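You operate a simulated robot arm through the tools that you are given. There is no shell and no other tool.

The job below is to be done with a simulated two-armed robot. You get a single attempt, and the scene is never put back.

## Task
Pick up the green-rim spool labelled "130 mm" from the top of the teal bench with one hand, pass it to the other hand and put it on the steel stand. Set down upright: green-rim spool.
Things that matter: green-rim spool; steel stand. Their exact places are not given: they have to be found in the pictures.

The check looks at the end state, three seconds after you hand in, the way a careful person would. Anything else that was tipped, shoved, dropped, spilled or broken makes it a failure.

## Robot
Two 7-joint arms with two-finger grippers on one trunk, on a base that drives. Base frame: it is fixed to the floor where the robot stands at the start and does not move with it; the origin is under the middle of the robot, x ahead of it, y to its left, z up; the surface under the hand at the start is at about z = 800. Lengths are in mm, angles in degrees, forces in N, time in s.
The left shoulder is at the start at [64, 175, 1127], the right one opposite. With the tool pointing down near the work surface each hand reaches from about 260 to 860 mm from the robot's upright axis, wherever it stands, measured 20 degrees to its own side. Places, roughly: steel stand [-3200, 1700, 600]. Payload 2.94 kg a hand.
The TCP of each hand is the grasp point between the finger pads, 30 mm short of the fingertips. In the tool frame z runs along the fingers and y along their closing line. Largest opening 138 mm; the body of the gripper starts 109 mm behind the TCP.
Orientation is that of the tool frame in the base frame, as [roll, pitch, yaw] about the fixed x, y, z axes, in that order (R = Rz(yaw) Ry(pitch) Rx(roll)). With the fingers straight down and closing along the base's y, the tool's x points along the base's -x, its y along +y and its z along -z.

## Interface
- The arms move only by the tool step_arm. It takes "left_plan", "right_plan" or both (then of equal length, played together; a hand with none holds still); each is a list of rows, each an object (a shift or turn left out is 0, a gripper value left out holds the last) with "rot": the turn, a rotation vector about the tool's x, y, z in degrees, a list of three; "translation": the shift along the tool's x, y, z in mm, a list of three; "claw": the opening in per cent of the stroke, from 0 (shut) to 100 (fully open). In form: [{"rot": [ax, ay, az], "translation": [x, y, z], "claw": claw}, ...]. A call has 1 to 20 rows; each row is the pose to reach, as a shift and turn from the pose commanded when the call began, along the tool's axes at that moment. A row lasts 0.2 s, in which the tool goes at most 50 mm and 8.6 degrees; a call with a longer step from one row to the next is refused whole, and so is a gripper value outside its range. A pose out of reach is approached as far as the arm can. The call stops where the force on the tool passes 40 N (or 10 N more than at its start, if that is more) or the arm is blocked; 0.2 s more then pass. Each finger halts on what it meets, pressing with about 29 N; the grip force reading is that of the motor and also rises with nothing between the fingers. The clock runs only during rows and for 0.2 s after the last one: add rows that repeat a pose to give the fingers time. It gives the time, the measured TCP pose, the force on the tool (base axes), the opening and the grip force at its end, in the units of the frame above (readings bear some noise), with the torque about the TCP (base axes, N m) and any sound that the robot's microphone picked up, and new pictures: "show" is both (left out), scene, wrist or none (wrist: the cameras of the hands that moved).
- Cameras (640 x 400 px; columns grow to the right, rows downward): "scene" is now at [140.9, -26.3, 1592.2]; the picture's right is [-0.38, -0.93, -0.00], its down [-0.77, 0.32, -0.56] and it looks along [0.51, -0.21, -0.83] (base axes); focal length 285 px, centre (320, 200). "left" rides on the left gripper at [71, -19, -146] in its tool frame; the picture's right is [0.26, 0.97, 0.00], its down [-0.85, 0.23, -0.48] and it looks along [-0.46, 0.12, 0.88] (tool axes); focal length 280 px, centre (320, 200). "right" rides on the right gripper at [71, 19, -146] in its tool frame; the picture's right is [-0.26, 0.97, 0.00], its down [-0.85, -0.23, -0.48] and it looks along [-0.46, -0.12, 0.88] (tool axes); focal length 280 px, centre (320, 200).
- lift_body(by): slides the trunk up (or, below 0, down) by that many mm; the arms and the scene camera ride with it, the base frame stays. It gives what a move gives, with no picture.
- roll_base(legs): drives the robot by 1 to 6 legs, each [ahead, turn to the left] in mm and degrees, along the robot's own axes; the way and the turn of a leg run together, so that a leg with both is an arc; at most 1500 mm and 180 degrees a leg. The arms and the cameras ride along, it lands a little off, and it stops where it bumps. It gives what a move gives, and a new picture of the scene camera.
- pan_tilt(pan, tilt): turns the head with the scene camera to pan (to the left, within 120 degrees either way) and tilt (down, from -29 to 69), counted from straight ahead of the robot. It gives what a move gives, and a new picture of the scene camera.
- pixel_to_xyz(camera, pixels): there is no depth. For up to 12 entries [column, row, z] of the newest picture of that camera ("zoom" is the newest enlarged one), the place [x, y] in the base frame at which the ray of that pixel passes the height z, good to about 2 mm. No time passes.
- zoom(camera, box): a new picture of the part [left, top, right, bottom] of that camera's present view, enlarged. No time passes.
- close_job(): hands the job in; it is judged then, once.

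Leave the grippers open and the arms clear of the work at the hand-in unless told otherwise.

The tools are called after "Request:" as name(argument=value, ...) on one line, values as JSON. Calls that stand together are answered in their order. step_arm: Moves the arms, as the interface text tells. Its arguments: {"type":"object","properties":{"left_plan":{"type":"array"},"right_plan":{"type":"array"},"show":{"type":"string","enum":["both","scene","wrist","none"]}},"required":[]} The other tools are called the same way: lift_body (by) slides the trunk up or down; roll_base (legs) drives the base; pan_tilt (pan, tilt) turns the head that bears the scene camera; pixel_to_xyz (camera, pixels) gives the place at which the rays of pixels pass given heights; zoom (camera, box) takes an enlarged picture of a part of a camera's view; close_job () hands the job in.

At the start:

```text
clock: 0.0
left_ee_pos: [505.8, 64.7, 1117.6]
left_orientation: [180.0, 0.0, 180.0]
left_ft_force: [1.0, 0.2, 0.4]
left_torque: [0.0, 0.0, 0.01]
left_grip_width: 137.9
left_gripper_force: 0.1
right_ee_pos: [406.7, -306.6, 1042.3]
right_orientation: [-180.0, -0.1, 179.9]
right_ft_force: [-0.2, -0.6, 0.0]
right_torque: [-0.01, 0.02, -0.01]
right_grip_width: 138.0
right_gripper_force: 0.0
trunk travel left (down, up): [-300.0, 434.0]
robot x, y, heading: [-2.0, -2.5, 0.1]
head pan, tilt: [-22.3, 56.2]
```

scene: 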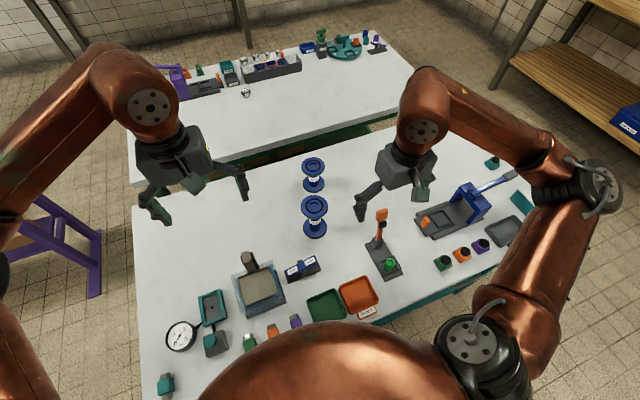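
right: 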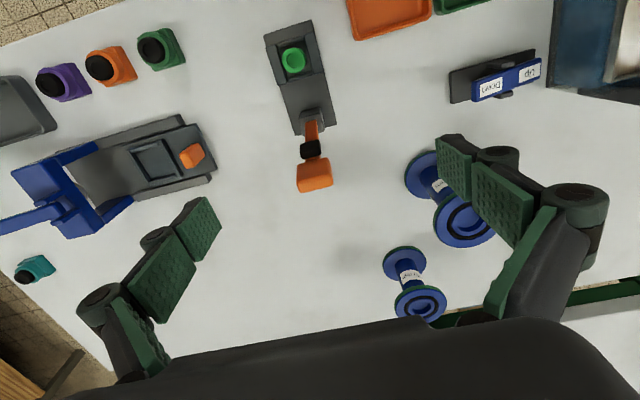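
left: 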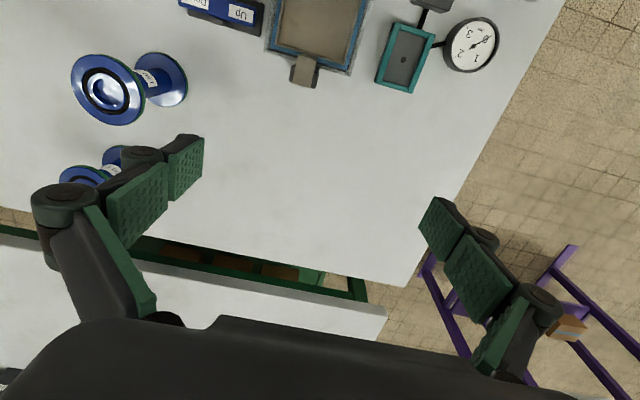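

I see a white-topped bench in front with two blue-rimmed spools, near scene pixels (315,215) and (313,175). A second bench stands behind it. I can't see a green-rim spool yet, so I'll zoom in on both areas.

Request:
zoom(camera="scene", box=[240, 130, 400, 290])

Request:
zoom(camera="scene", box=[120, 20, 440, 180])

```text
2.50 times, centred on (320, 210) of scene
```

zoom: 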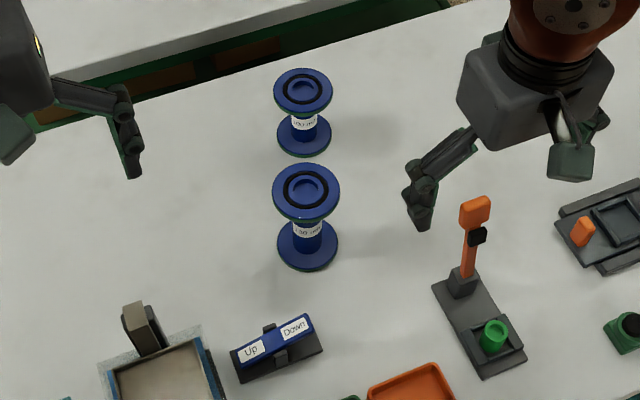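

```text
2.00 times, centred on (280, 100) of scene
```

zoom: 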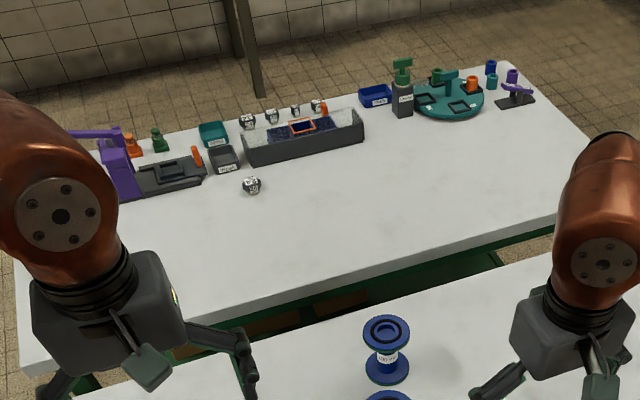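

The spools' flange edges may be tinted green, so I'll zoom much closer on both to read the labels.

Request:
zoom(camera="scene", box=[295, 190, 335, 240])

Request:
zoom(camera="scene", box=[295, 150, 335, 200])

Request:
zoom(camera="left", box=[50, 30, 210, 200])

Request:
zoom(camera="right", box=[370, 140, 500, 330])

```text
8.00 times, centred on (315, 215) of scene
```

zoom: 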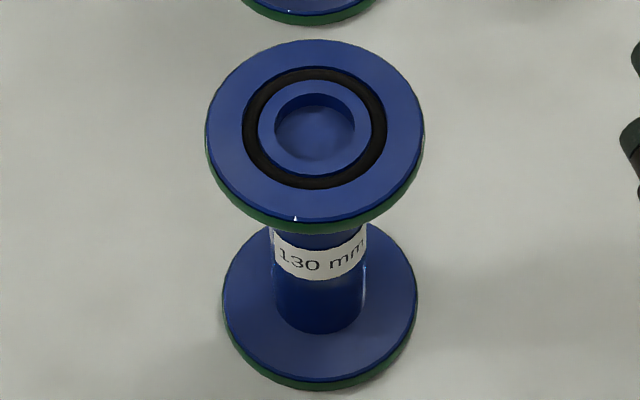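

```text
8.00 times, centred on (315, 175) of scene
```

zoom: 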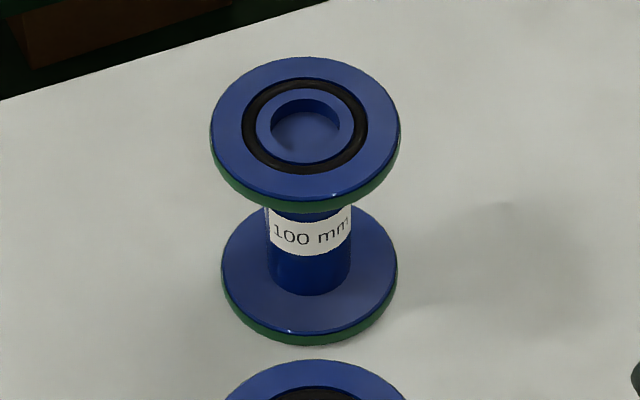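

```text
2.35 times, centred on (130, 115) of left
```

zoom: 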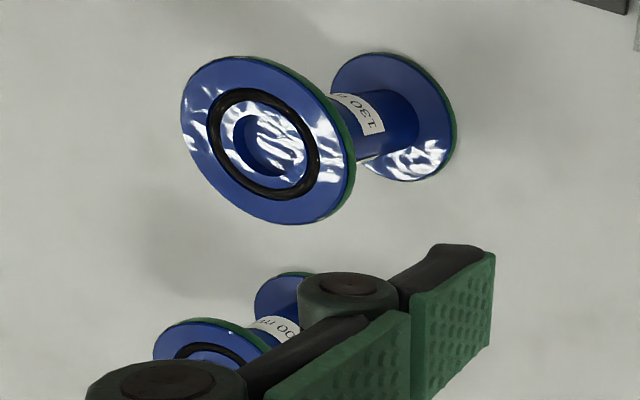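

```text
2.11 times, centred on (435, 235) of right
```

zoom: 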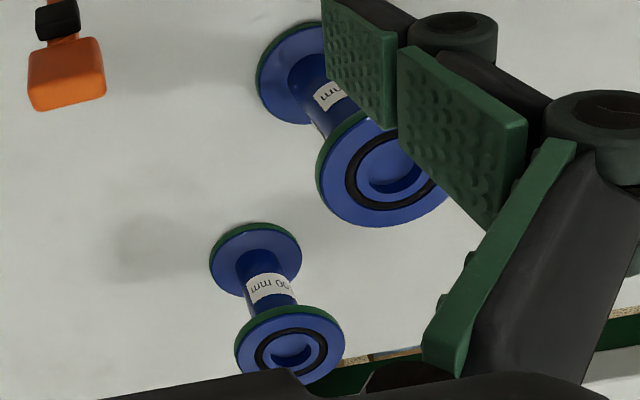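

The nearer spool, at scene pixel (314,215), reads "130 mm" and the farther one reads "100 mm". Both have green rims, so the nearer one is my target. I'll locate its bottom and top flanges, and those of its neighbour.

Request:
pixel_to_xyz(camera="scene", pixels=[[315, 227.5, 800], [315, 227.5, 808], [314.4, 206.3, 900], [314.4, 206.3, 930], [314.4, 206.3, 950], [302.7, 229, 805], [327.2, 229, 805], [313.9, 182, 808], [313.1, 166.3, 900], [440, 175, 800], [330, 390, 800], [140, 380, 800]])

Request:
pan_tilt(pan=0, tilt=45)

```text
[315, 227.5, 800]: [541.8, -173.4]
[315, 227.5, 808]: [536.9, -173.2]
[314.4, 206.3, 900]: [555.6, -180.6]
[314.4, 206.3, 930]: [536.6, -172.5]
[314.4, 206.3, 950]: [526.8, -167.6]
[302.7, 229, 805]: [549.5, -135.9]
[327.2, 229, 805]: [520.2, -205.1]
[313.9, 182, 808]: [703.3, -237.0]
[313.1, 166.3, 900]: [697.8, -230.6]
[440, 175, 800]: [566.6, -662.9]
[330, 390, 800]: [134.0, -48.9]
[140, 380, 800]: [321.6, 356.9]
```

```text
clock: 0.9
left_ee_pos: [507.2, 64.6, 1118.8]
left_orientation: [-180.0, 0.0, -180.0]
left_ft_force: [0.2, 0.1, 0.1]
left_torque: [0.0, 0.01, -0.01]
left_grip_width: 138.2
left_gripper_force: 0.0
right_ee_pos: [407.6, -307.6, 1041.8]
right_orientation: [-180.0, 0.0, 179.9]
right_ft_force: [-0.5, -0.5, -0.4]
right_torque: [0.0, -0.01, 0.02]
right_grip_width: 138.2
right_gripper_force: 0.1
trunk travel left (down, up): [-300.0, 434.0]
robot x, y, heading: [-2.7, -0.5, 0.2]
head pan, tilt: [0.0, 45.0]
```

scene: 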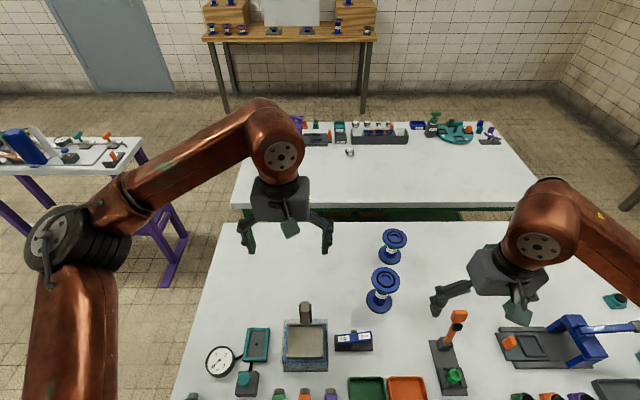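

The target's base is at roughly [537,-173] and its top is near z=930. Next I'll look back-left toward the steel stand at about [-3200,1700], before I start moving.

Request:
pan_tilt(pan=120, tilt=20)

Request:
pan_tilt(pan=70, tilt=35)

Request:
pan_tilt(pan=-100, tilt=25)

```text
clock: 2.9
left_ee_pos: [505.5, 64.6, 1117.0]
left_orientation: [180.0, 0.0, 180.0]
left_ft_force: [-0.5, -0.6, 0.7]
left_torque: [0.01, 0.05, 0.03]
left_grip_width: 137.8
left_gripper_force: 0.1
right_ee_pos: [408.0, -308.5, 1041.2]
right_orientation: [179.9, 0.1, 179.9]
right_ft_force: [-0.2, 0.4, 0.1]
right_torque: [0.01, 0.02, 0.04]
right_grip_width: 137.9
right_gripper_force: 0.0
trunk travel left (down, up): [-300.0, 434.0]
robot x, y, heading: [-0.7, -3.6, 0.3]
head pan, tilt: [120.0, 20.0]
```

scene: 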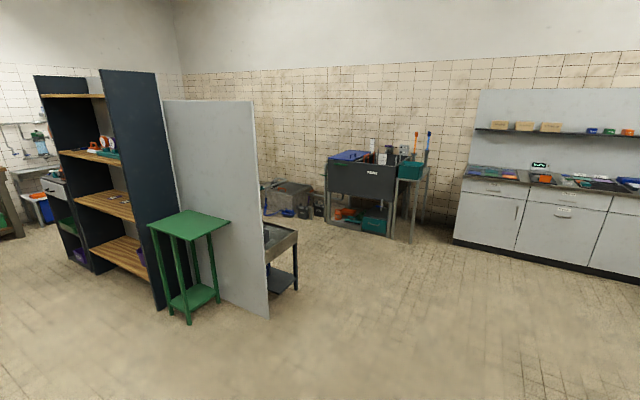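

```text
clock: 4.0
left_ee_pos: [505.3, 64.5, 1118.3]
left_orientation: [-179.9, 0.0, -180.0]
left_ft_force: [0.0, -0.4, 0.3]
left_torque: [0.0, 0.01, 0.01]
left_grip_width: 138.0
left_gripper_force: 0.1
right_ee_pos: [407.0, -308.0, 1042.5]
right_orientation: [-180.0, 0.0, 179.9]
right_ft_force: [-0.7, 0.4, -0.2]
right_torque: [0.01, -0.02, 0.03]
right_grip_width: 137.6
right_gripper_force: 0.1
trunk travel left (down, up): [-300.0, 434.0]
robot x, y, heading: [-2.3, 2.6, -0.1]
head pan, tilt: [70.0, 35.0]
```

scene: 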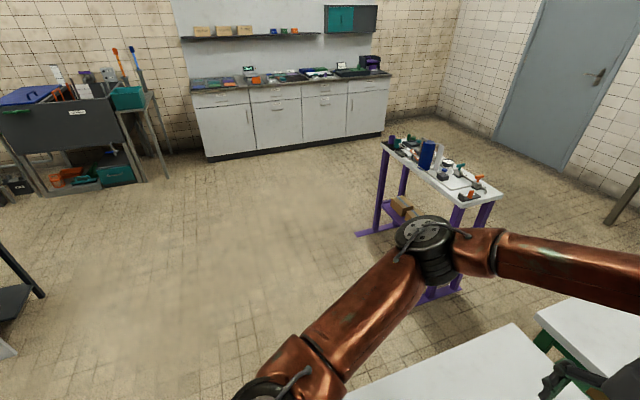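

```text
clock: 6.6
left_ee_pos: [505.8, 64.7, 1117.4]
left_orientation: [-179.9, -0.1, -179.9]
left_ft_force: [-0.2, -0.7, -0.3]
left_torque: [-0.02, 0.03, 0.01]
left_grip_width: 137.9
left_gripper_force: 0.1
right_ee_pos: [408.1, -307.7, 1042.8]
right_orientation: [-180.0, -0.1, 179.8]
right_ft_force: [-0.7, -0.5, -0.5]
right_torque: [0.0, 0.02, 0.03]
right_grip_width: 138.2
right_gripper_force: 0.2
trunk travel left (down, up): [-300.0, 434.0]
robot x, y, heading: [-1.0, 1.7, 0.1]
head pan, tilt: [-100.0, 25.0]
```

scene: 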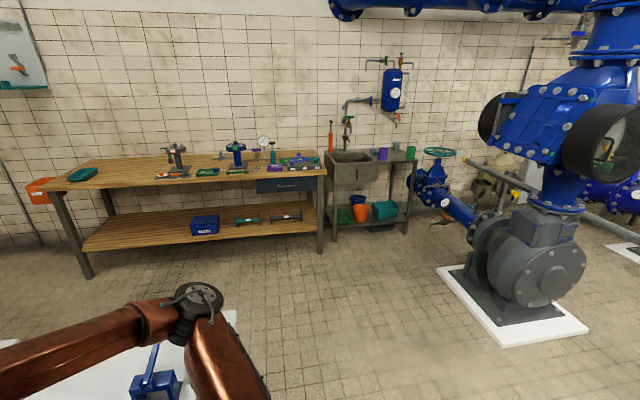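

In the pan=120 view there's a grey partition at columns 165–270. A green stand stands in front of it, and a grey metal stand is partly hidden behind it near (282,240). I'll go back to that view and zoom in.

Request:
pan_tilt(pan=120, tilt=20)

Request:
zoom(camera="scene", box=[140, 170, 340, 320])

Request:
pixel_to_xyz(camera="scene", pixels=[[268, 315, 0], [298, 230, 600], [265, 223, 600], [268, 246, 600], [297, 290, 0], [188, 322, 0], [190, 225, 600], [220, 300, 0], [152, 308, 0], [455, 240, 0], [400, 240, 0], [36, 260, 0]])

```text
clock: 9.8
left_ee_pos: [506.1, 65.3, 1118.1]
left_orientation: [-180.0, 0.1, -179.9]
left_ft_force: [-0.3, 0.2, -0.3]
left_torque: [0.01, 0.0, 0.01]
left_grip_width: 138.1
left_gripper_force: 0.1
right_ee_pos: [407.1, -306.9, 1041.9]
right_orientation: [-180.0, 0.0, 179.9]
right_ft_force: [-0.2, -0.7, -0.2]
right_torque: [0.0, -0.02, -0.04]
right_grip_width: 138.1
right_gripper_force: 0.0
trunk travel left (down, up): [-300.0, 434.0]
robot x, y, heading: [3.7, 2.6, 0.1]
head pan, tilt: [120.0, 20.0]
```

scene: 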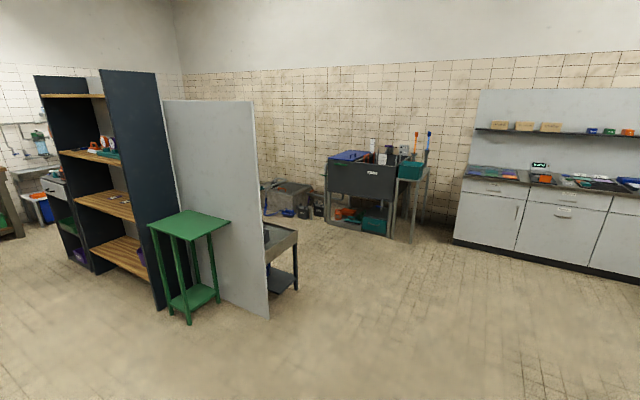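

```text
2.67 times, centred on (240, 245) of scene
```

zoom: 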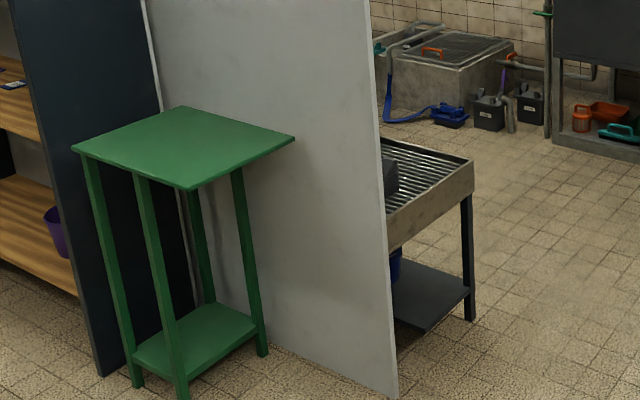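

```text
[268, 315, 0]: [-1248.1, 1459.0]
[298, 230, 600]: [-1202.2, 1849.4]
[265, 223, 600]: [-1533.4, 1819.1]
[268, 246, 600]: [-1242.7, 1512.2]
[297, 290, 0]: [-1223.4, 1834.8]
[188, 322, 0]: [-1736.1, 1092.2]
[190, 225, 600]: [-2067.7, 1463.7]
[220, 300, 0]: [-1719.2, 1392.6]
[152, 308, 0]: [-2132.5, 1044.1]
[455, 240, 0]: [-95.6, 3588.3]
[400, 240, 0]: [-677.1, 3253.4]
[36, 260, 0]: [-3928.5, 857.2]
```

The grey tray at about [-1400,1750] isn't at the stated stand position. The stand at about [-3200,1700] must be hidden behind the shelf and partition, so I'll find it later by driving.

I'll pick the spool first. I'll aim the head back at the bench, then move the right hand over the target at about [537,-173] while staying at z≈1042. The spool top is near 930, so that's clear.

Request:
pan_tilt(pan=-18, tilt=52)

Request:
step_arm(right_plan=[{"translation": [-30, 30, 0]}, {"translation": [-60, 62, 0]}, {"translation": [-95, 98, 0]}, {"translation": [-130, 134, 0]}, {"translation": [-130, 134, 0]}], show="both")

```text
clock: 12.0
left_ee_pos: [505.8, 64.3, 1117.6]
left_orientation: [-180.0, 0.0, -179.9]
left_ft_force: [-0.7, 1.0, 0.0]
left_torque: [0.03, -0.02, 0.02]
left_grip_width: 138.0
left_gripper_force: 0.1
right_ee_pos: [409.0, -307.1, 1040.9]
right_orientation: [-180.0, 0.0, 179.9]
right_ft_force: [-0.8, 0.3, -0.6]
right_torque: [0.02, 0.02, -0.04]
right_grip_width: 137.8
right_gripper_force: 0.1
trunk travel left (down, up): [-300.0, 434.0]
robot x, y, heading: [2.2, -2.4, 0.0]
head pan, tilt: [-18.0, 52.0]
```

scene: 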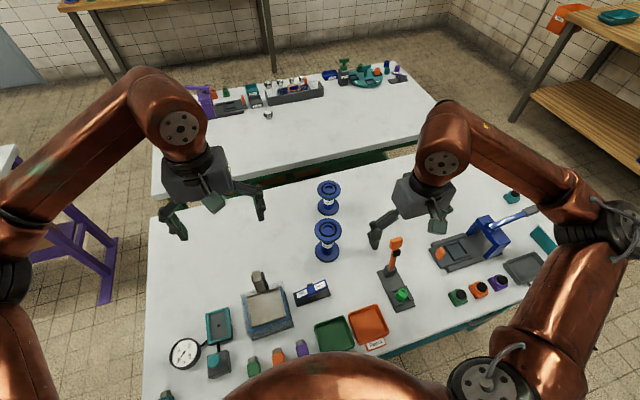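

```text
refused: row 3 steps farther than a row can; nothing moved
```

That call was refused because one row stepped 50.2 mm, over the limit. I'll resend it with shorter steps.

Request:
step_arm(right_plan=[{"translation": [-26, 27, 0]}, {"translation": [-52, 54, 0]}, {"translation": [-78, 81, 0]}, {"translation": [-104, 108, 0]}, {"translation": [-130, 134, 0]}, {"translation": [-130, 134, 0]}], show="both")

```text
clock: 13.4
left_ee_pos: [506.0, 64.6, 1119.4]
left_orientation: [179.9, -0.1, -179.9]
left_ft_force: [-0.6, 0.3, 0.5]
left_torque: [-0.01, 0.01, 0.04]
left_grip_width: 138.1
left_gripper_force: 0.0
right_ee_pos: [536.3, -174.1, 1042.7]
right_orientation: [-179.9, 0.0, 179.9]
right_ft_force: [-0.2, -0.3, -0.1]
right_torque: [0.01, -0.01, 0.0]
right_grip_width: 137.9
right_gripper_force: 0.0
trunk travel left (down, up): [-300.0, 434.0]
robot x, y, heading: [-3.1, 2.3, 0.0]
head pan, tilt: [-18.0, 52.0]
```

scene: 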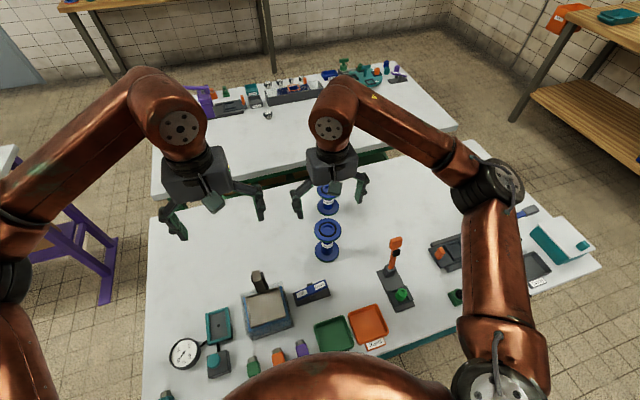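
right: 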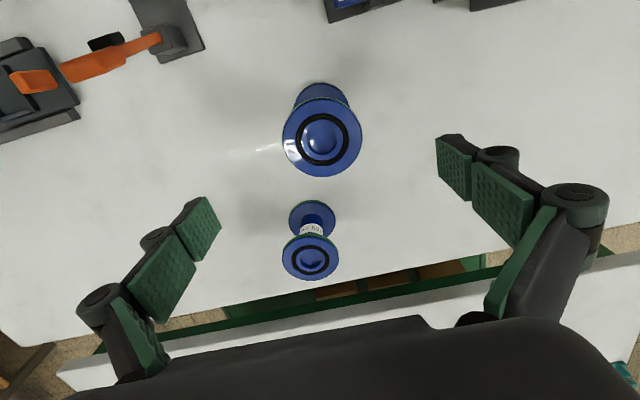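

The right wrist camera sees the target's top centre at (322,137) and the neighbour at (311,255). I'll triangulate the top centre with both cameras to get its position and height.

Request:
zoom(camera="scene", box=[305, 175, 350, 270])

Request:
zoom(camera="right", box=[260, 70, 380, 190])

Request:
pixel_to_xyz(camera="right", pixels=[[322, 137, 900], [322, 137, 915], [322, 137, 930], [322, 137, 945], [283, 137, 930], [361, 137, 930], [322, 98, 930], [322, 177, 930]])

```text
4.21 times, centred on (328, 222) of scene
```

zoom: 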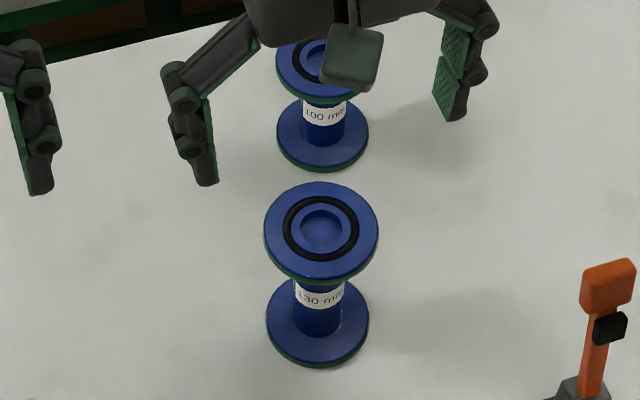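

```text
3.33 times, centred on (320, 130) of right
```

zoom: 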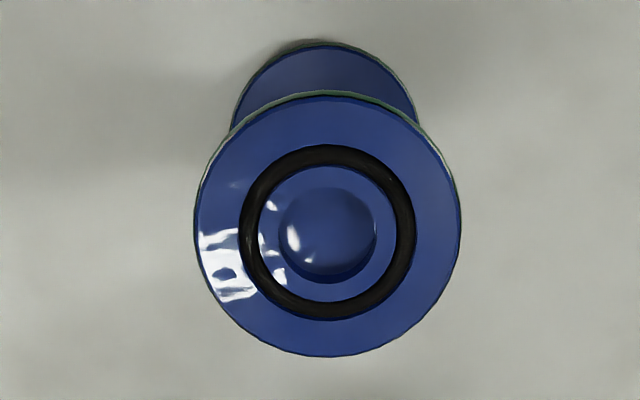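

```text
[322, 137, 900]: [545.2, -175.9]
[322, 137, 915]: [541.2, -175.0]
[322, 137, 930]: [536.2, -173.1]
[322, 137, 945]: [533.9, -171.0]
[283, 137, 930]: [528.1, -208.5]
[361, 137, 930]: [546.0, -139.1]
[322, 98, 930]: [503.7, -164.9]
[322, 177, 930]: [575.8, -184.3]
```

Request:
pixel_to_xyz(camera="scene", pixels=[[328.2, 229.1, 900], [328.2, 229.1, 915], [328.2, 229.1, 930], [328.2, 229.1, 945], [327.3, 248.5, 808], [315.5, 248, 808], [339.7, 248, 808], [327.3, 260, 800]])

Request:
pixel_to_xyz(camera="right", pixels=[[322.1, 138, 920], [322.1, 138, 930], [322.1, 138, 940], [316.5, 95, 810], [311, 215, 808]])

```text
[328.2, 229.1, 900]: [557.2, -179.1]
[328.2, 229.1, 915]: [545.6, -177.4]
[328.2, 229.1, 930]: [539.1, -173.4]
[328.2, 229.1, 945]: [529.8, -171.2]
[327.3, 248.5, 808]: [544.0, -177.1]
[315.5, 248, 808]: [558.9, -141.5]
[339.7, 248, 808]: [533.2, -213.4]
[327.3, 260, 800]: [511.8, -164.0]
```

```text
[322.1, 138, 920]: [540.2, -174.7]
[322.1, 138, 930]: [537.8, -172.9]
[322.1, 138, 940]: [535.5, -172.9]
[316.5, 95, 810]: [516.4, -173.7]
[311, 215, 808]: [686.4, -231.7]
```

Both cameras agree: the top is at z≈930 with its centre at about [538,-173.5]. The right hand is already above it, within 2 mm. I'll go straight down 117 mm to TCP z≈925, the mid-height of the top flange, with the gripper open.

Request:
step_arm(right_plan=[{"translation": [-1, 0.5, 30]}, {"translation": [-1.5, 0.5, 60]}, {"translation": [-1.5, 0.5, 90]}, {"translation": [-1.5, 0.5, 108]}, {"translation": [-1.5, 0.5, 117]}, {"translation": [-1.5, 0.5, 117]}], show="both")

```text
clock: 14.8
left_ee_pos: [506.1, 65.7, 1117.6]
left_orientation: [180.0, 0.0, -179.9]
left_ft_force: [0.0, -0.1, -0.5]
left_torque: [0.02, 0.0, 0.0]
left_grip_width: 138.1
left_gripper_force: 0.0
right_ee_pos: [537.7, -175.2, 925.7]
right_orientation: [180.0, 0.0, 179.9]
right_ft_force: [-0.3, -0.6, 0.1]
right_torque: [0.0, -0.02, 0.02]
right_grip_width: 137.9
right_gripper_force: 0.0
trunk travel left (down, up): [-300.0, 434.0]
robot x, y, heading: [-1.4, -0.6, -0.2]
head pan, tilt: [-18.0, 52.0]
```

scene: 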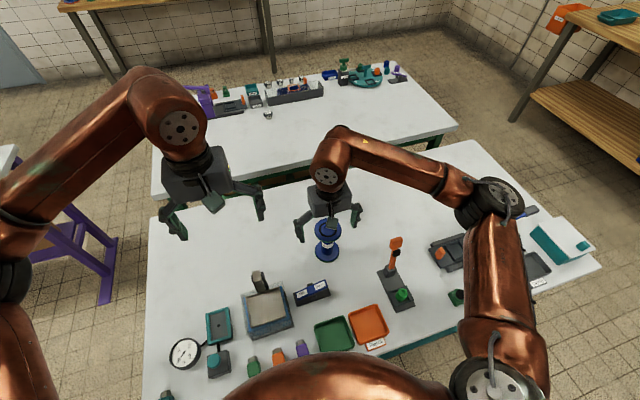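
right: 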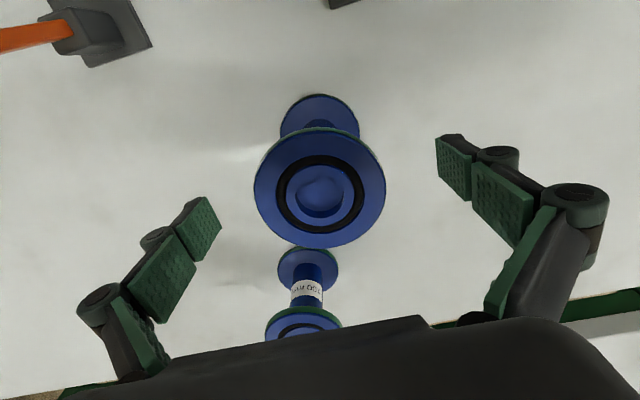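

The flange centre appears at (320,188), right where the TCP projects (320,191), so it's centred between the fingers. I'll close the right gripper on the top flange.

Request:
step_arm(right_plan=[{"claw": 70}, {"claw": 45}, {"claw": 20}, {"claw": 0}, {"claw": 0}, {"claw": 0}, {"claw": 0}, {"claw": 0}], show="both")

```text
clock: 16.6
left_ee_pos: [507.7, 64.5, 1118.1]
left_orientation: [-180.0, 0.0, -180.0]
left_ft_force: [0.8, -0.2, 0.4]
left_torque: [0.02, 0.02, 0.0]
left_grip_width: 138.1
left_gripper_force: 0.0
right_ee_pos: [538.0, -174.6, 926.2]
right_orientation: [180.0, 0.0, 179.9]
right_ft_force: [1.5, -1.1, 2.9]
right_torque: [-0.08, 0.05, -0.01]
right_grip_width: 73.0
right_gripper_force: 28.8
trunk travel left (down, up): [-300.0, 434.0]
robot x, y, heading: [4.6, 2.8, -0.0]
head pan, tilt: [-18.0, 52.0]
```

scene: 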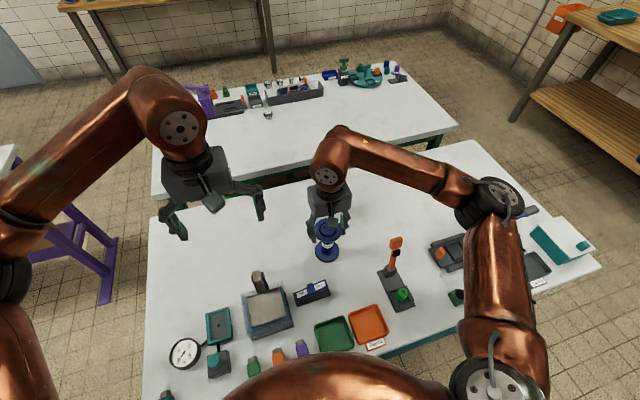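
right: 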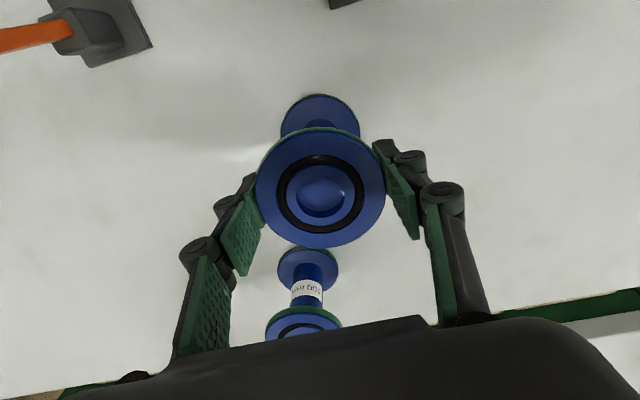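

The gripper is closed at 73 mm with 28.8 N, so it's holding the flange. I'll lift gently by 30 mm and check.

Request:
step_arm(right_plan=[{"translation": [0, 0, -5]}, {"translation": [0, 0, -12]}, {"translation": [0, 0, -20]}, {"translation": [0, 0, -30]}, {"translation": [0, 0, -30]}], show="both")

```text
clock: 17.8
left_ee_pos: [507.5, 65.0, 1117.6]
left_orientation: [180.0, 0.0, -180.0]
left_ft_force: [-0.5, 0.4, -0.7]
left_torque: [-0.02, -0.01, -0.04]
left_grip_width: 138.0
left_gripper_force: 0.1
right_ee_pos: [537.9, -173.1, 954.9]
right_orientation: [180.0, -0.1, 179.9]
right_ft_force: [-0.5, -0.3, -2.4]
right_torque: [-0.01, 0.0, 0.02]
right_grip_width: 73.0
right_gripper_force: 29.6
trunk travel left (down, up): [-300.0, 434.0]
robot x, y, heading: [-0.2, -0.5, -0.1]
head pan, tilt: [-18.0, 52.0]
```

scene: 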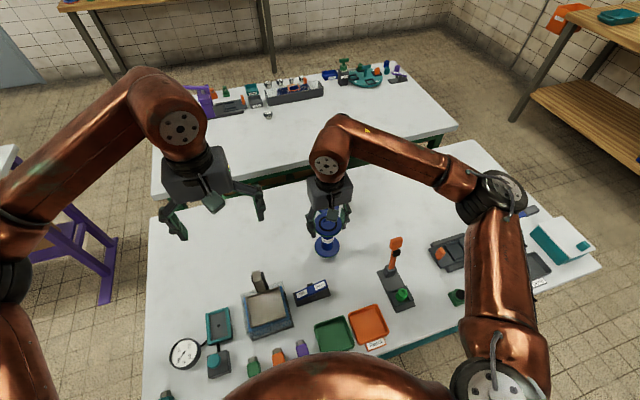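
right: 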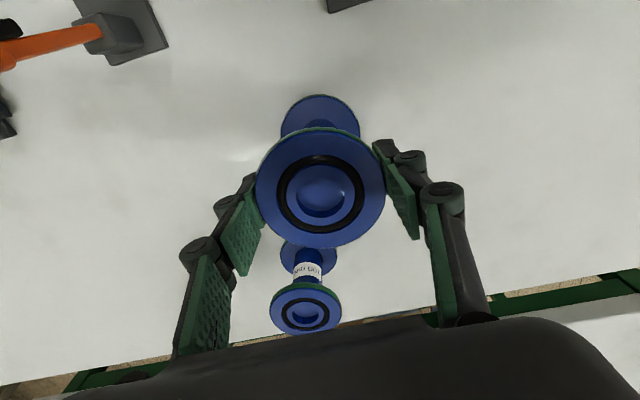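

The spool hangs cleanly, with about 2.4 N on the hand. For the handover I'll have the left hand grasp the core with its tool pitched forward, 30° below horizontal, while the right hand holds the flange from above. First the left hand goes to a pre-pose: pitch −60° about tool y, at about (596,65,1095). That's well clear of the right hand.

Request:
step_arm(left_plan=[{"rot": [0, -7.5, 0], "translation": [-11, 0, 3]}, {"rot": [0, -15, 0], "translation": [-22, 0, 6]}, {"rot": [0, -22.5, 0], "translation": [-33, 0, 9]}, {"rot": [0, -30, 0], "translation": [-45, 0, 12]}, {"rot": [0, -37.5, 0], "translation": [-56, 0, 15]}, {"rot": [0, -45, 0], "translation": [-68, 0, 18]}, {"rot": [0, -52.5, 0], "translation": [-79, 0, 21]}, {"rot": [0, -60, 0], "translation": [-90, 0, 23]}, {"rot": [0, -60, 0], "translation": [-90, 0, 23]}], show="both")

```text
clock: 19.8
left_ee_pos: [596.4, 65.4, 1094.3]
left_orientation: [179.9, 60.1, -180.0]
left_ft_force: [0.5, -0.1, 0.4]
left_torque: [0.0, 0.04, -0.01]
left_grip_width: 137.8
left_gripper_force: 0.0
right_ee_pos: [538.7, -172.5, 954.3]
right_orientation: [180.0, 0.1, 180.0]
right_ft_force: [0.2, -0.3, -2.2]
right_torque: [0.02, 0.0, 0.01]
right_grip_width: 72.8
right_gripper_force: 29.0
trunk travel left (down, up): [-300.0, 434.0]
robot x, y, heading: [-1.4, 1.2, -0.0]
head pan, tilt: [-18.0, 52.0]
```

scene: 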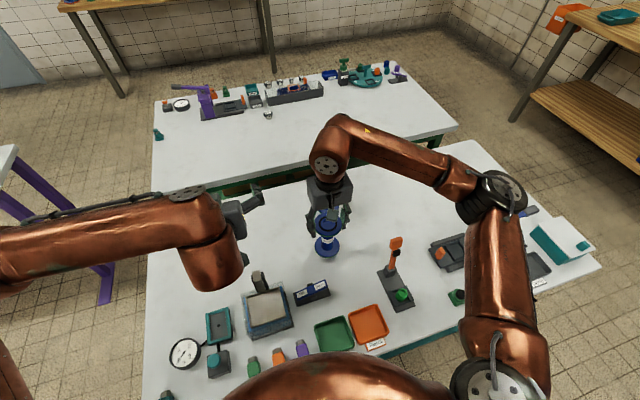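
left: 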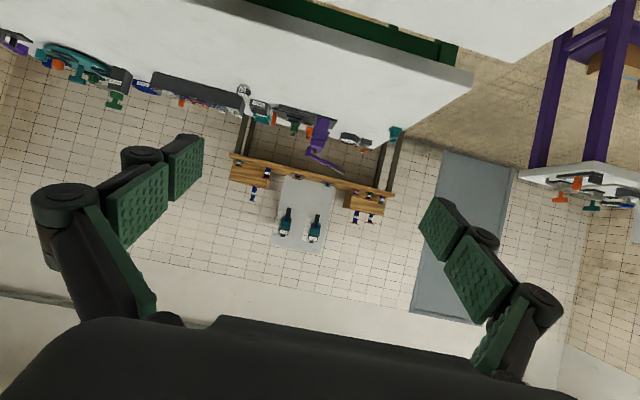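

The left hand reached the pre-pose exactly. Now I'll move the right hand with the spool up to z≈1100, then forward to x≈700, then across to y≈20.

Request:
step_arm(right_plan=[{"translation": [0, 0, -36]}, {"translation": [0, 0, -73]}, {"translation": [0, 0, -110]}, {"translation": [0, 0, -146]}, {"translation": [-40, 0, -146]}, {"translation": [-80, 0, -146]}, {"translation": [-120, 0, -146]}, {"translation": [-161, 0, -146]}, {"translation": [-161, 0, -146]}], show="scene")

Request:
step_arm(right_plan=[{"translation": [0, 38, 0]}, {"translation": [0, 76, 0]}, {"translation": [0, 114, 0]}, {"translation": [0, 153, 0]}, {"translation": [0, 192, 0]}, {"translation": [0, 192, 0]}], show="both")

```text
clock: 21.8
left_ee_pos: [595.8, 64.6, 1094.7]
left_orientation: [179.9, 60.0, 179.9]
left_ft_force: [-0.8, 0.0, 0.1]
left_torque: [0.03, 0.0, 0.03]
left_grip_width: 137.9
left_gripper_force: 0.0
right_ee_pos: [700.1, -174.7, 1100.7]
right_orientation: [180.0, 0.0, 179.9]
right_ft_force: [0.1, -0.6, -1.5]
right_torque: [0.04, -0.02, -0.02]
right_grip_width: 73.0
right_gripper_force: 28.7
trunk travel left (down, up): [-300.0, 434.0]
robot x, y, heading: [0.5, -2.4, -0.0]
head pan, tilt: [-18.0, 52.0]
```

scene: 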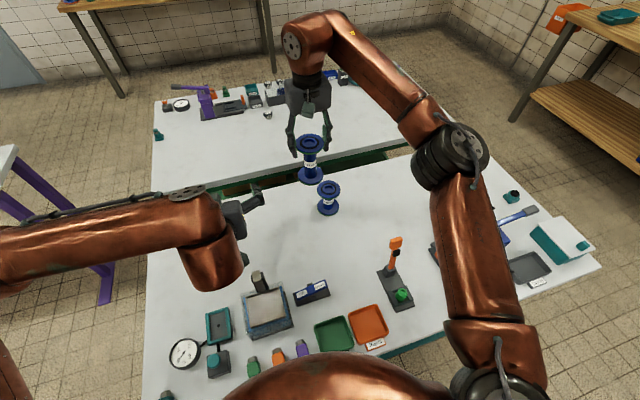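

```text
clock: 23.2
left_ee_pos: [595.1, 65.8, 1095.4]
left_orientation: [179.9, 60.0, 179.9]
left_ft_force: [0.9, -1.1, 0.4]
left_torque: [0.0, 0.01, 0.06]
left_grip_width: 138.0
left_gripper_force: 0.0
right_ee_pos: [701.2, 17.8, 1100.1]
right_orientation: [179.9, -0.1, 179.9]
right_ft_force: [-0.4, -0.5, -1.7]
right_torque: [0.07, -0.01, 0.01]
right_grip_width: 72.8
right_gripper_force: 29.0
trunk travel left (down, up): [-300.0, 434.0]
robot x, y, heading: [2.7, -3.8, 0.1]
head pan, tilt: [-18.0, 52.0]
```

scene: 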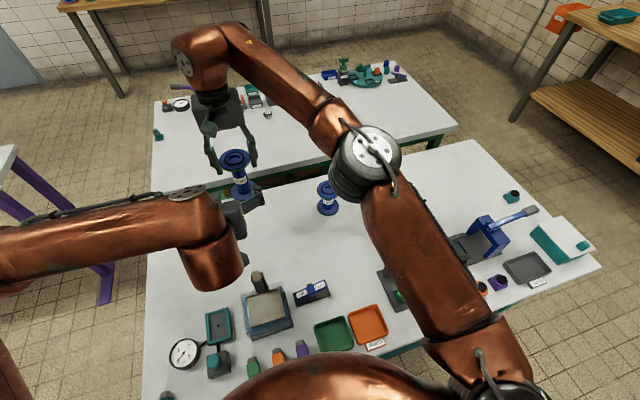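
right: 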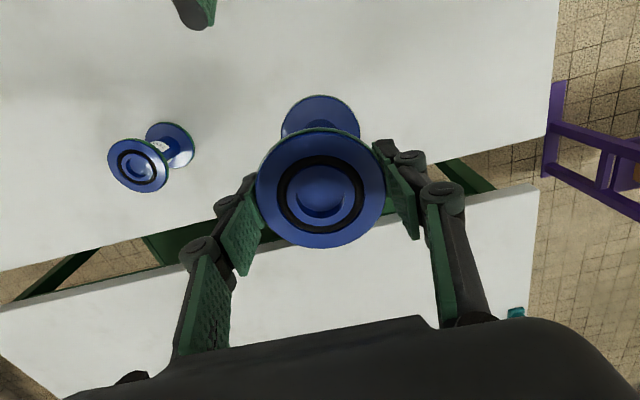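

The spool hangs steady at about (701,18). I'll shift the left hand sideways by −47.5 mm along tool y so it lines up with the core, then look through its camera.

Request:
step_arm(left_plan=[{"translation": [0, -24, 0]}, {"translation": [0, -47.5, 0]}, {"translation": [0, -47.5, 0]}], show="both")

```text
clock: 24.0
left_ee_pos: [597.8, 18.7, 1094.3]
left_orientation: [180.0, 60.0, -179.9]
left_ft_force: [-0.7, -0.1, 0.6]
left_torque: [0.02, 0.01, -0.05]
left_grip_width: 138.1
left_gripper_force: 0.0
right_ee_pos: [700.5, 19.6, 1101.0]
right_orientation: [180.0, 0.0, -180.0]
right_ft_force: [0.4, 0.4, -1.8]
right_torque: [0.0, 0.04, -0.02]
right_grip_width: 73.1
right_gripper_force: 29.3
trunk travel left (down, up): [-300.0, 434.0]
robot x, y, heading: [-0.5, -5.8, -0.2]
head pan, tilt: [-18.0, 52.0]
```

scene: 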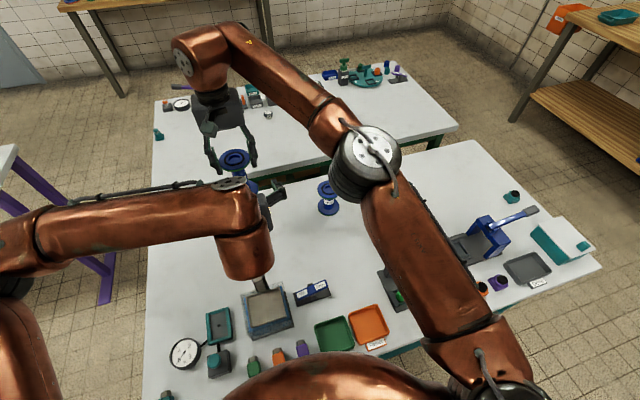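
left: 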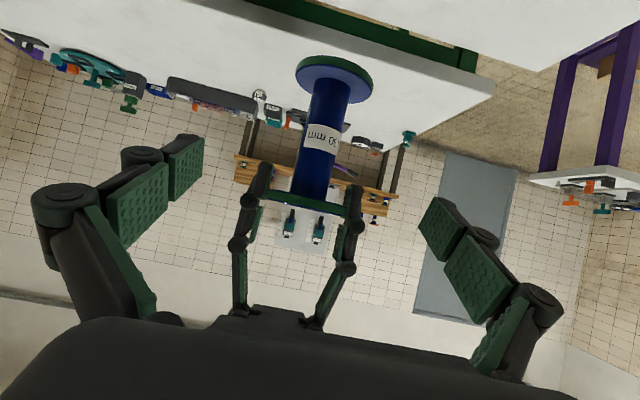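

Through the left camera, which is upside down in this pose, the core passes between the open fingers with the label at about (320,138). I'll zoom in to check lateral alignment against column 320, where the grasp plane projects.

Request:
zoom(camera="left", box=[240, 50, 400, 250])

```text
2.00 times, centred on (320, 150) of left
```

zoom: 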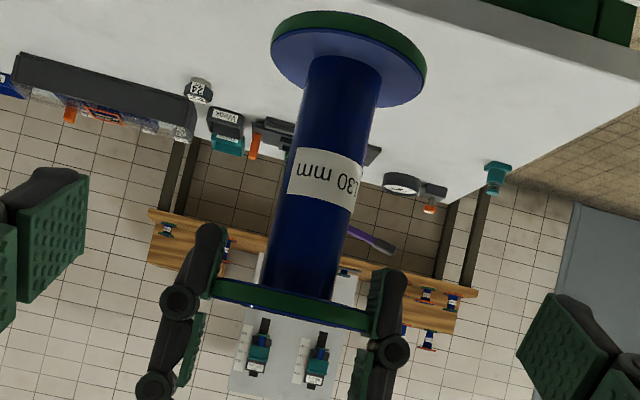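

The core axis is about 3 mm to the +y_t side of the grasp plane, so I'll include a +2.5 mm correction. Next I'll advance the left hand 120 mm along its fingers to bring the core between the pads, about 65 mm below the right TCP.

Request:
step_arm(left_plan=[{"translation": [0, 2.5, 25]}, {"translation": [0, 2.5, 50]}, {"translation": [0, 2.5, 75]}, {"translation": [0, 2.5, 100]}, {"translation": [0, 2.5, 112]}, {"translation": [0, 2.5, 120]}, {"translation": [0, 2.5, 120]}], show="both")

Request:
zoom(camera="left", box=[200, 40, 440, 300])

```text
clock: 25.6
left_ee_pos: [700.9, 21.1, 1035.9]
left_orientation: [-179.9, 60.0, 180.0]
left_ft_force: [0.8, -1.0, 0.1]
left_torque: [0.0, 0.0, 0.0]
left_grip_width: 137.9
left_gripper_force: 0.2
right_ee_pos: [701.1, 18.7, 1101.0]
right_orientation: [-180.0, 0.1, 179.9]
right_ft_force: [0.0, -0.5, -1.5]
right_torque: [0.0, 0.0, 0.0]
right_grip_width: 72.8
right_gripper_force: 29.8
trunk travel left (down, up): [-300.0, 434.0]
robot x, y, heading: [-1.2, -0.4, 0.2]
head pan, tilt: [-18.0, 52.0]
```

scene: 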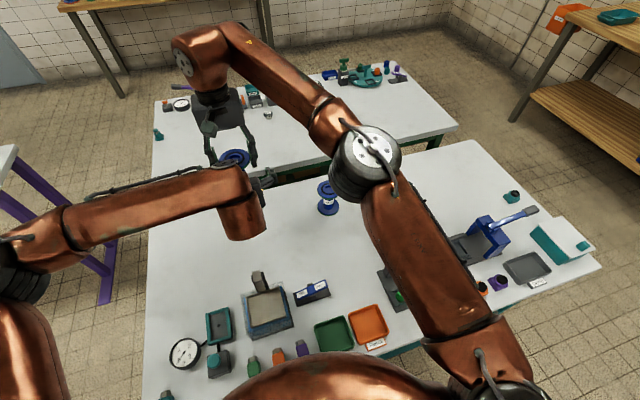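
left: 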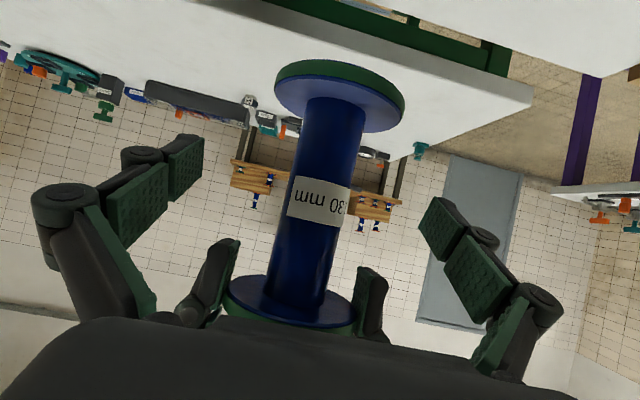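

```text
1.54 times, centred on (320, 170) of left
```

zoom: 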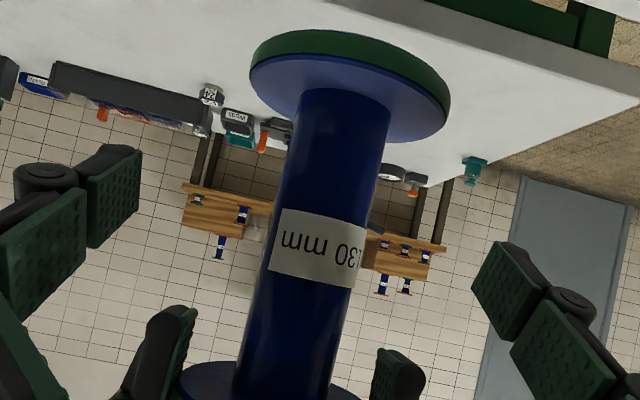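

At the TCP row (≈191) the core spans columns 291–349, so it's centred on 320. I'll close the left gripper on the core.

Request:
step_arm(left_plan=[{"claw": 80}, {"claw": 65}, {"claw": 50}, {"claw": 38}, {"claw": 25}, {"claw": 10}, {"claw": 0}, {"claw": 0}, {"claw": 0}, {"claw": 0}, {"claw": 0}], show="both")

```text
clock: 28.0
left_ee_pos: [700.3, 20.6, 1034.9]
left_orientation: [179.9, 60.0, 180.0]
left_ft_force: [1.1, -7.2, 0.0]
left_torque: [0.22, 0.03, 0.1]
left_grip_width: 33.1
left_gripper_force: 28.9
right_ee_pos: [699.6, 20.2, 1100.1]
right_orientation: [-180.0, 0.0, 180.0]
right_ft_force: [-1.2, 6.9, -0.8]
right_torque: [0.22, 0.03, -0.12]
right_grip_width: 72.8
right_gripper_force: 28.7
trunk travel left (down, up): [-300.0, 434.0]
robot x, y, heading: [-3.8, -1.5, 0.0]
head pan, tilt: [-18.0, 52.0]
```

scene: 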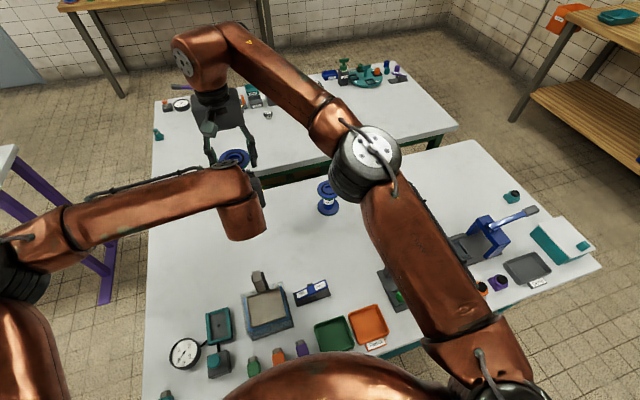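
left: 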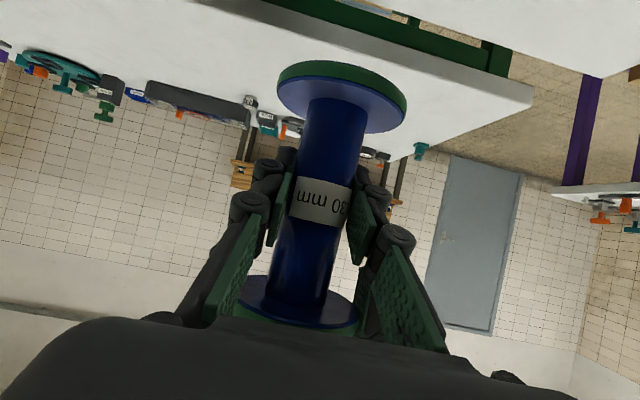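

The left hand has the core at 33.1 mm and 28.9 N. The hands are pushing on each other with about 7 N along y, so the left is slightly too far toward +y. I'll ease it −1.5 mm before the right lets go.

Request:
step_arm(left_plan=[{"translation": [0, -0.8, 0]}, {"translation": [0, -1.5, 0]}, {"translation": [0, -1.5, 0]}], show="none")

```text
clock: 28.8
left_ee_pos: [699.7, 19.6, 1034.6]
left_orientation: [-180.0, 60.0, -179.9]
left_ft_force: [1.6, -3.6, 0.5]
left_torque: [0.11, 0.04, 0.06]
left_grip_width: 33.4
left_gripper_force: 29.4
right_ee_pos: [700.0, 18.5, 1101.1]
right_orientation: [-179.9, -0.1, 179.9]
right_ft_force: [0.7, 3.3, -2.3]
right_torque: [0.15, -0.02, -0.04]
right_grip_width: 72.9
right_gripper_force: 29.0
trunk travel left (down, up): [-300.0, 434.0]
robot x, y, heading: [-2.4, -3.1, 0.1]
head pan, tilt: [-18.0, 52.0]
```

The side force halved to about 3.5 N. I'll ease the left hand another −1.3 mm, then open the right gripper while both hands hold still.

Request:
step_arm(left_plan=[{"translation": [0, -0.7, 0]}, {"translation": [0, -1.3, 0]}, {"translation": [0, -1.3, 0]}], show="none")

Request:
step_arm(right_plan=[{"claw": 58}, {"claw": 65}, {"claw": 75}, {"claw": 90}, {"claw": 100}, {"claw": 100}, {"claw": 100}], show="both")

```text
clock: 29.6
left_ee_pos: [702.1, 18.4, 1034.5]
left_orientation: [179.9, 60.0, -179.8]
left_ft_force: [1.0, 3.7, 0.9]
left_torque: [0.01, 0.0, 0.11]
left_grip_width: 33.5
left_gripper_force: 29.0
right_ee_pos: [701.5, 18.5, 1100.2]
right_orientation: [-179.8, -0.1, 179.8]
right_ft_force: [-1.0, -3.6, -3.1]
right_torque: [-0.26, 0.05, -0.11]
right_grip_width: 72.7
right_gripper_force: 29.4
trunk travel left (down, up): [-300.0, 434.0]
robot x, y, heading: [0.6, 0.7, -0.1]
head pan, tilt: [-18.0, 52.0]
```

```text
clock: 31.2
left_ee_pos: [700.1, 18.3, 1034.1]
left_orientation: [-180.0, 59.9, 179.9]
left_ft_force: [0.2, 1.0, 0.1]
left_torque: [-0.02, 0.0, 0.03]
left_grip_width: 33.1
left_gripper_force: 29.0
right_ee_pos: [699.9, 19.6, 1100.9]
right_orientation: [180.0, 0.0, 179.9]
right_ft_force: [0.6, -0.4, 0.4]
right_torque: [-0.02, 0.01, -0.01]
right_grip_width: 137.9
right_gripper_force: 0.1
trunk travel left (down, up): [-300.0, 434.0]
robot x, y, heading: [0.6, 1.2, -0.1]
head pan, tilt: [-18.0, 52.0]
```

scene: 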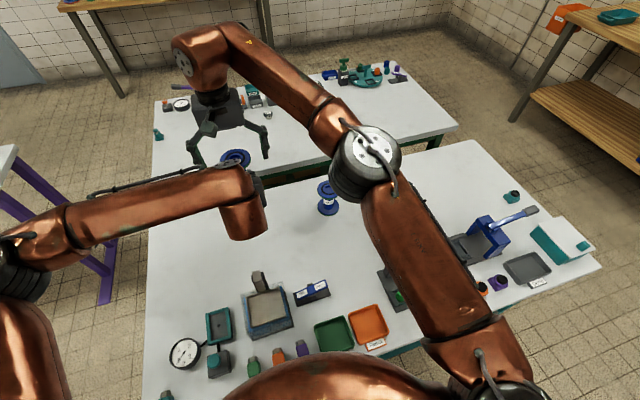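
right: 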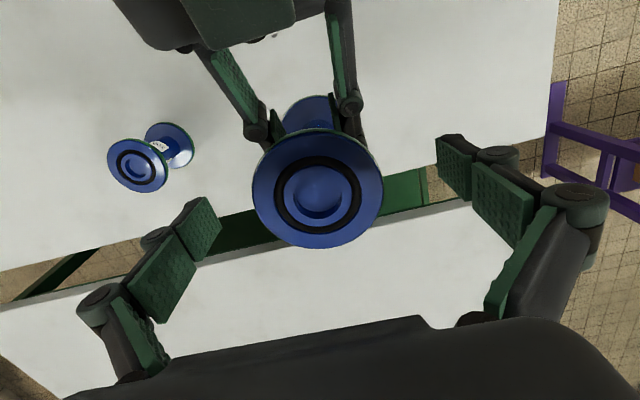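

The spool is now held only by the left hand, and the right fingers are fully open around the flange. I'll raise the right hand 90 mm straight up, then move it away to the right and back.

Request:
step_arm(right_plan=[{"translation": [0, 0, -20]}, {"translation": [0, 0, -45]}, {"translation": [0, 0, -70]}, {"translation": [0, 0, -90]}, {"translation": [0, 0, -90]}], show="scene")

Request:
step_arm(right_plan=[{"translation": [0, -40, 0]}, {"translation": [0, -80, 0]}, {"translation": [0, -120, 0]}, {"translation": [0, -160, 0]}, {"translation": [10, -200, 0]}, {"translation": [45, -225, 0]}, {"translation": [80, -250, 0]}, {"translation": [115, -275, 0]}, {"translation": [150, -300, 0]}, {"translation": [190, -325, 0]}, {"translation": [230, -340, 10]}, {"translation": [270, -340, 25]}, {"translation": [290, -340, 50]}, {"translation": [290, -340, 50]}], show="both")

```text
clock: 32.4
left_ee_pos: [701.6, 17.5, 1034.5]
left_orientation: [-180.0, 60.1, 180.0]
left_ft_force: [-0.6, -0.2, 1.4]
left_torque: [0.02, 0.02, 0.01]
left_grip_width: 33.2
left_gripper_force: 29.5
right_ee_pos: [700.8, 17.5, 1179.9]
right_orientation: [179.9, 0.0, 179.9]
right_ft_force: [0.3, 1.0, -0.7]
right_torque: [-0.01, -0.04, -0.01]
right_grip_width: 138.0
right_gripper_force: 0.2
right hand out of reach, approached as far as the arm can: row 4, 5
trunk travel left (down, up): [-300.0, 434.0]
robot x, y, heading: [-0.6, -1.9, 0.2]
head pan, tilt: [-18.0, 52.0]
```

scene: 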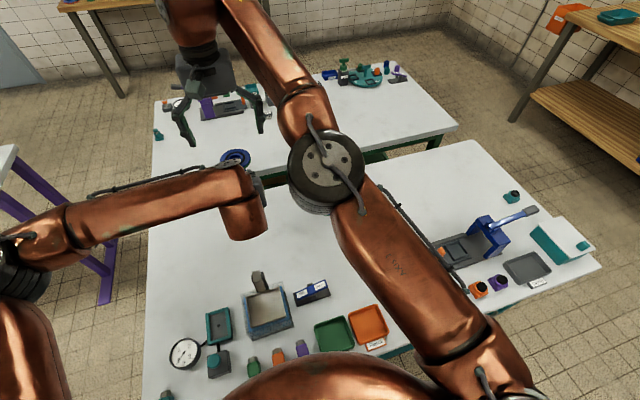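

```text
clock: 35.4
left_ee_pos: [700.2, 17.1, 1034.3]
left_orientation: [180.0, 60.0, 180.0]
left_ft_force: [0.1, 0.2, -0.6]
left_torque: [-0.01, -0.03, 0.02]
left_grip_width: 33.1
left_gripper_force: 28.8
right_ee_pos: [411.4, -321.0, 1129.4]
right_orientation: [-179.9, 0.0, -180.0]
right_ft_force: [0.2, -0.2, -0.1]
right_torque: [-0.02, 0.0, 0.01]
right_grip_width: 138.1
right_gripper_force: 0.2
trunk travel left (down, up): [-300.0, 434.0]
robot x, y, heading: [-0.8, 0.8, -0.2]
head pan, tilt: [-18.0, 52.0]
```

scene: 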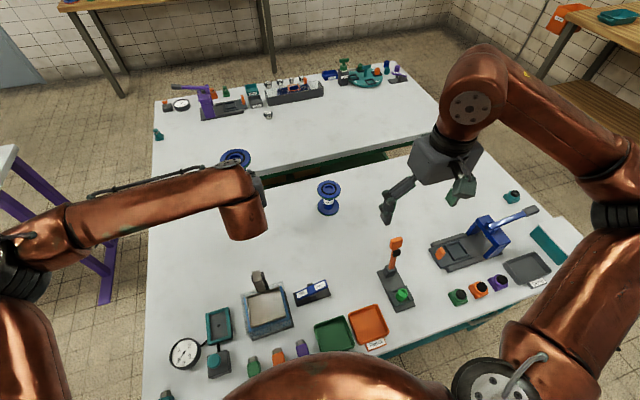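
right: 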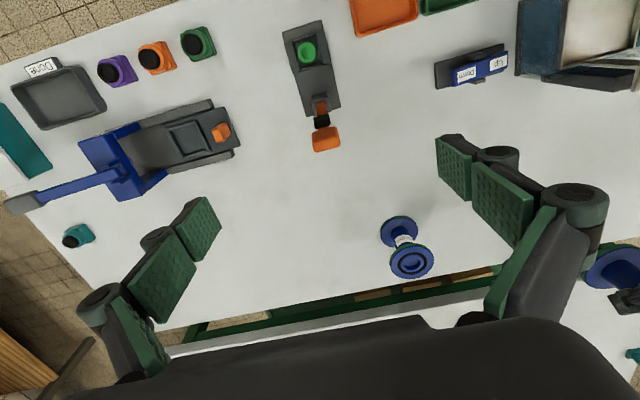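

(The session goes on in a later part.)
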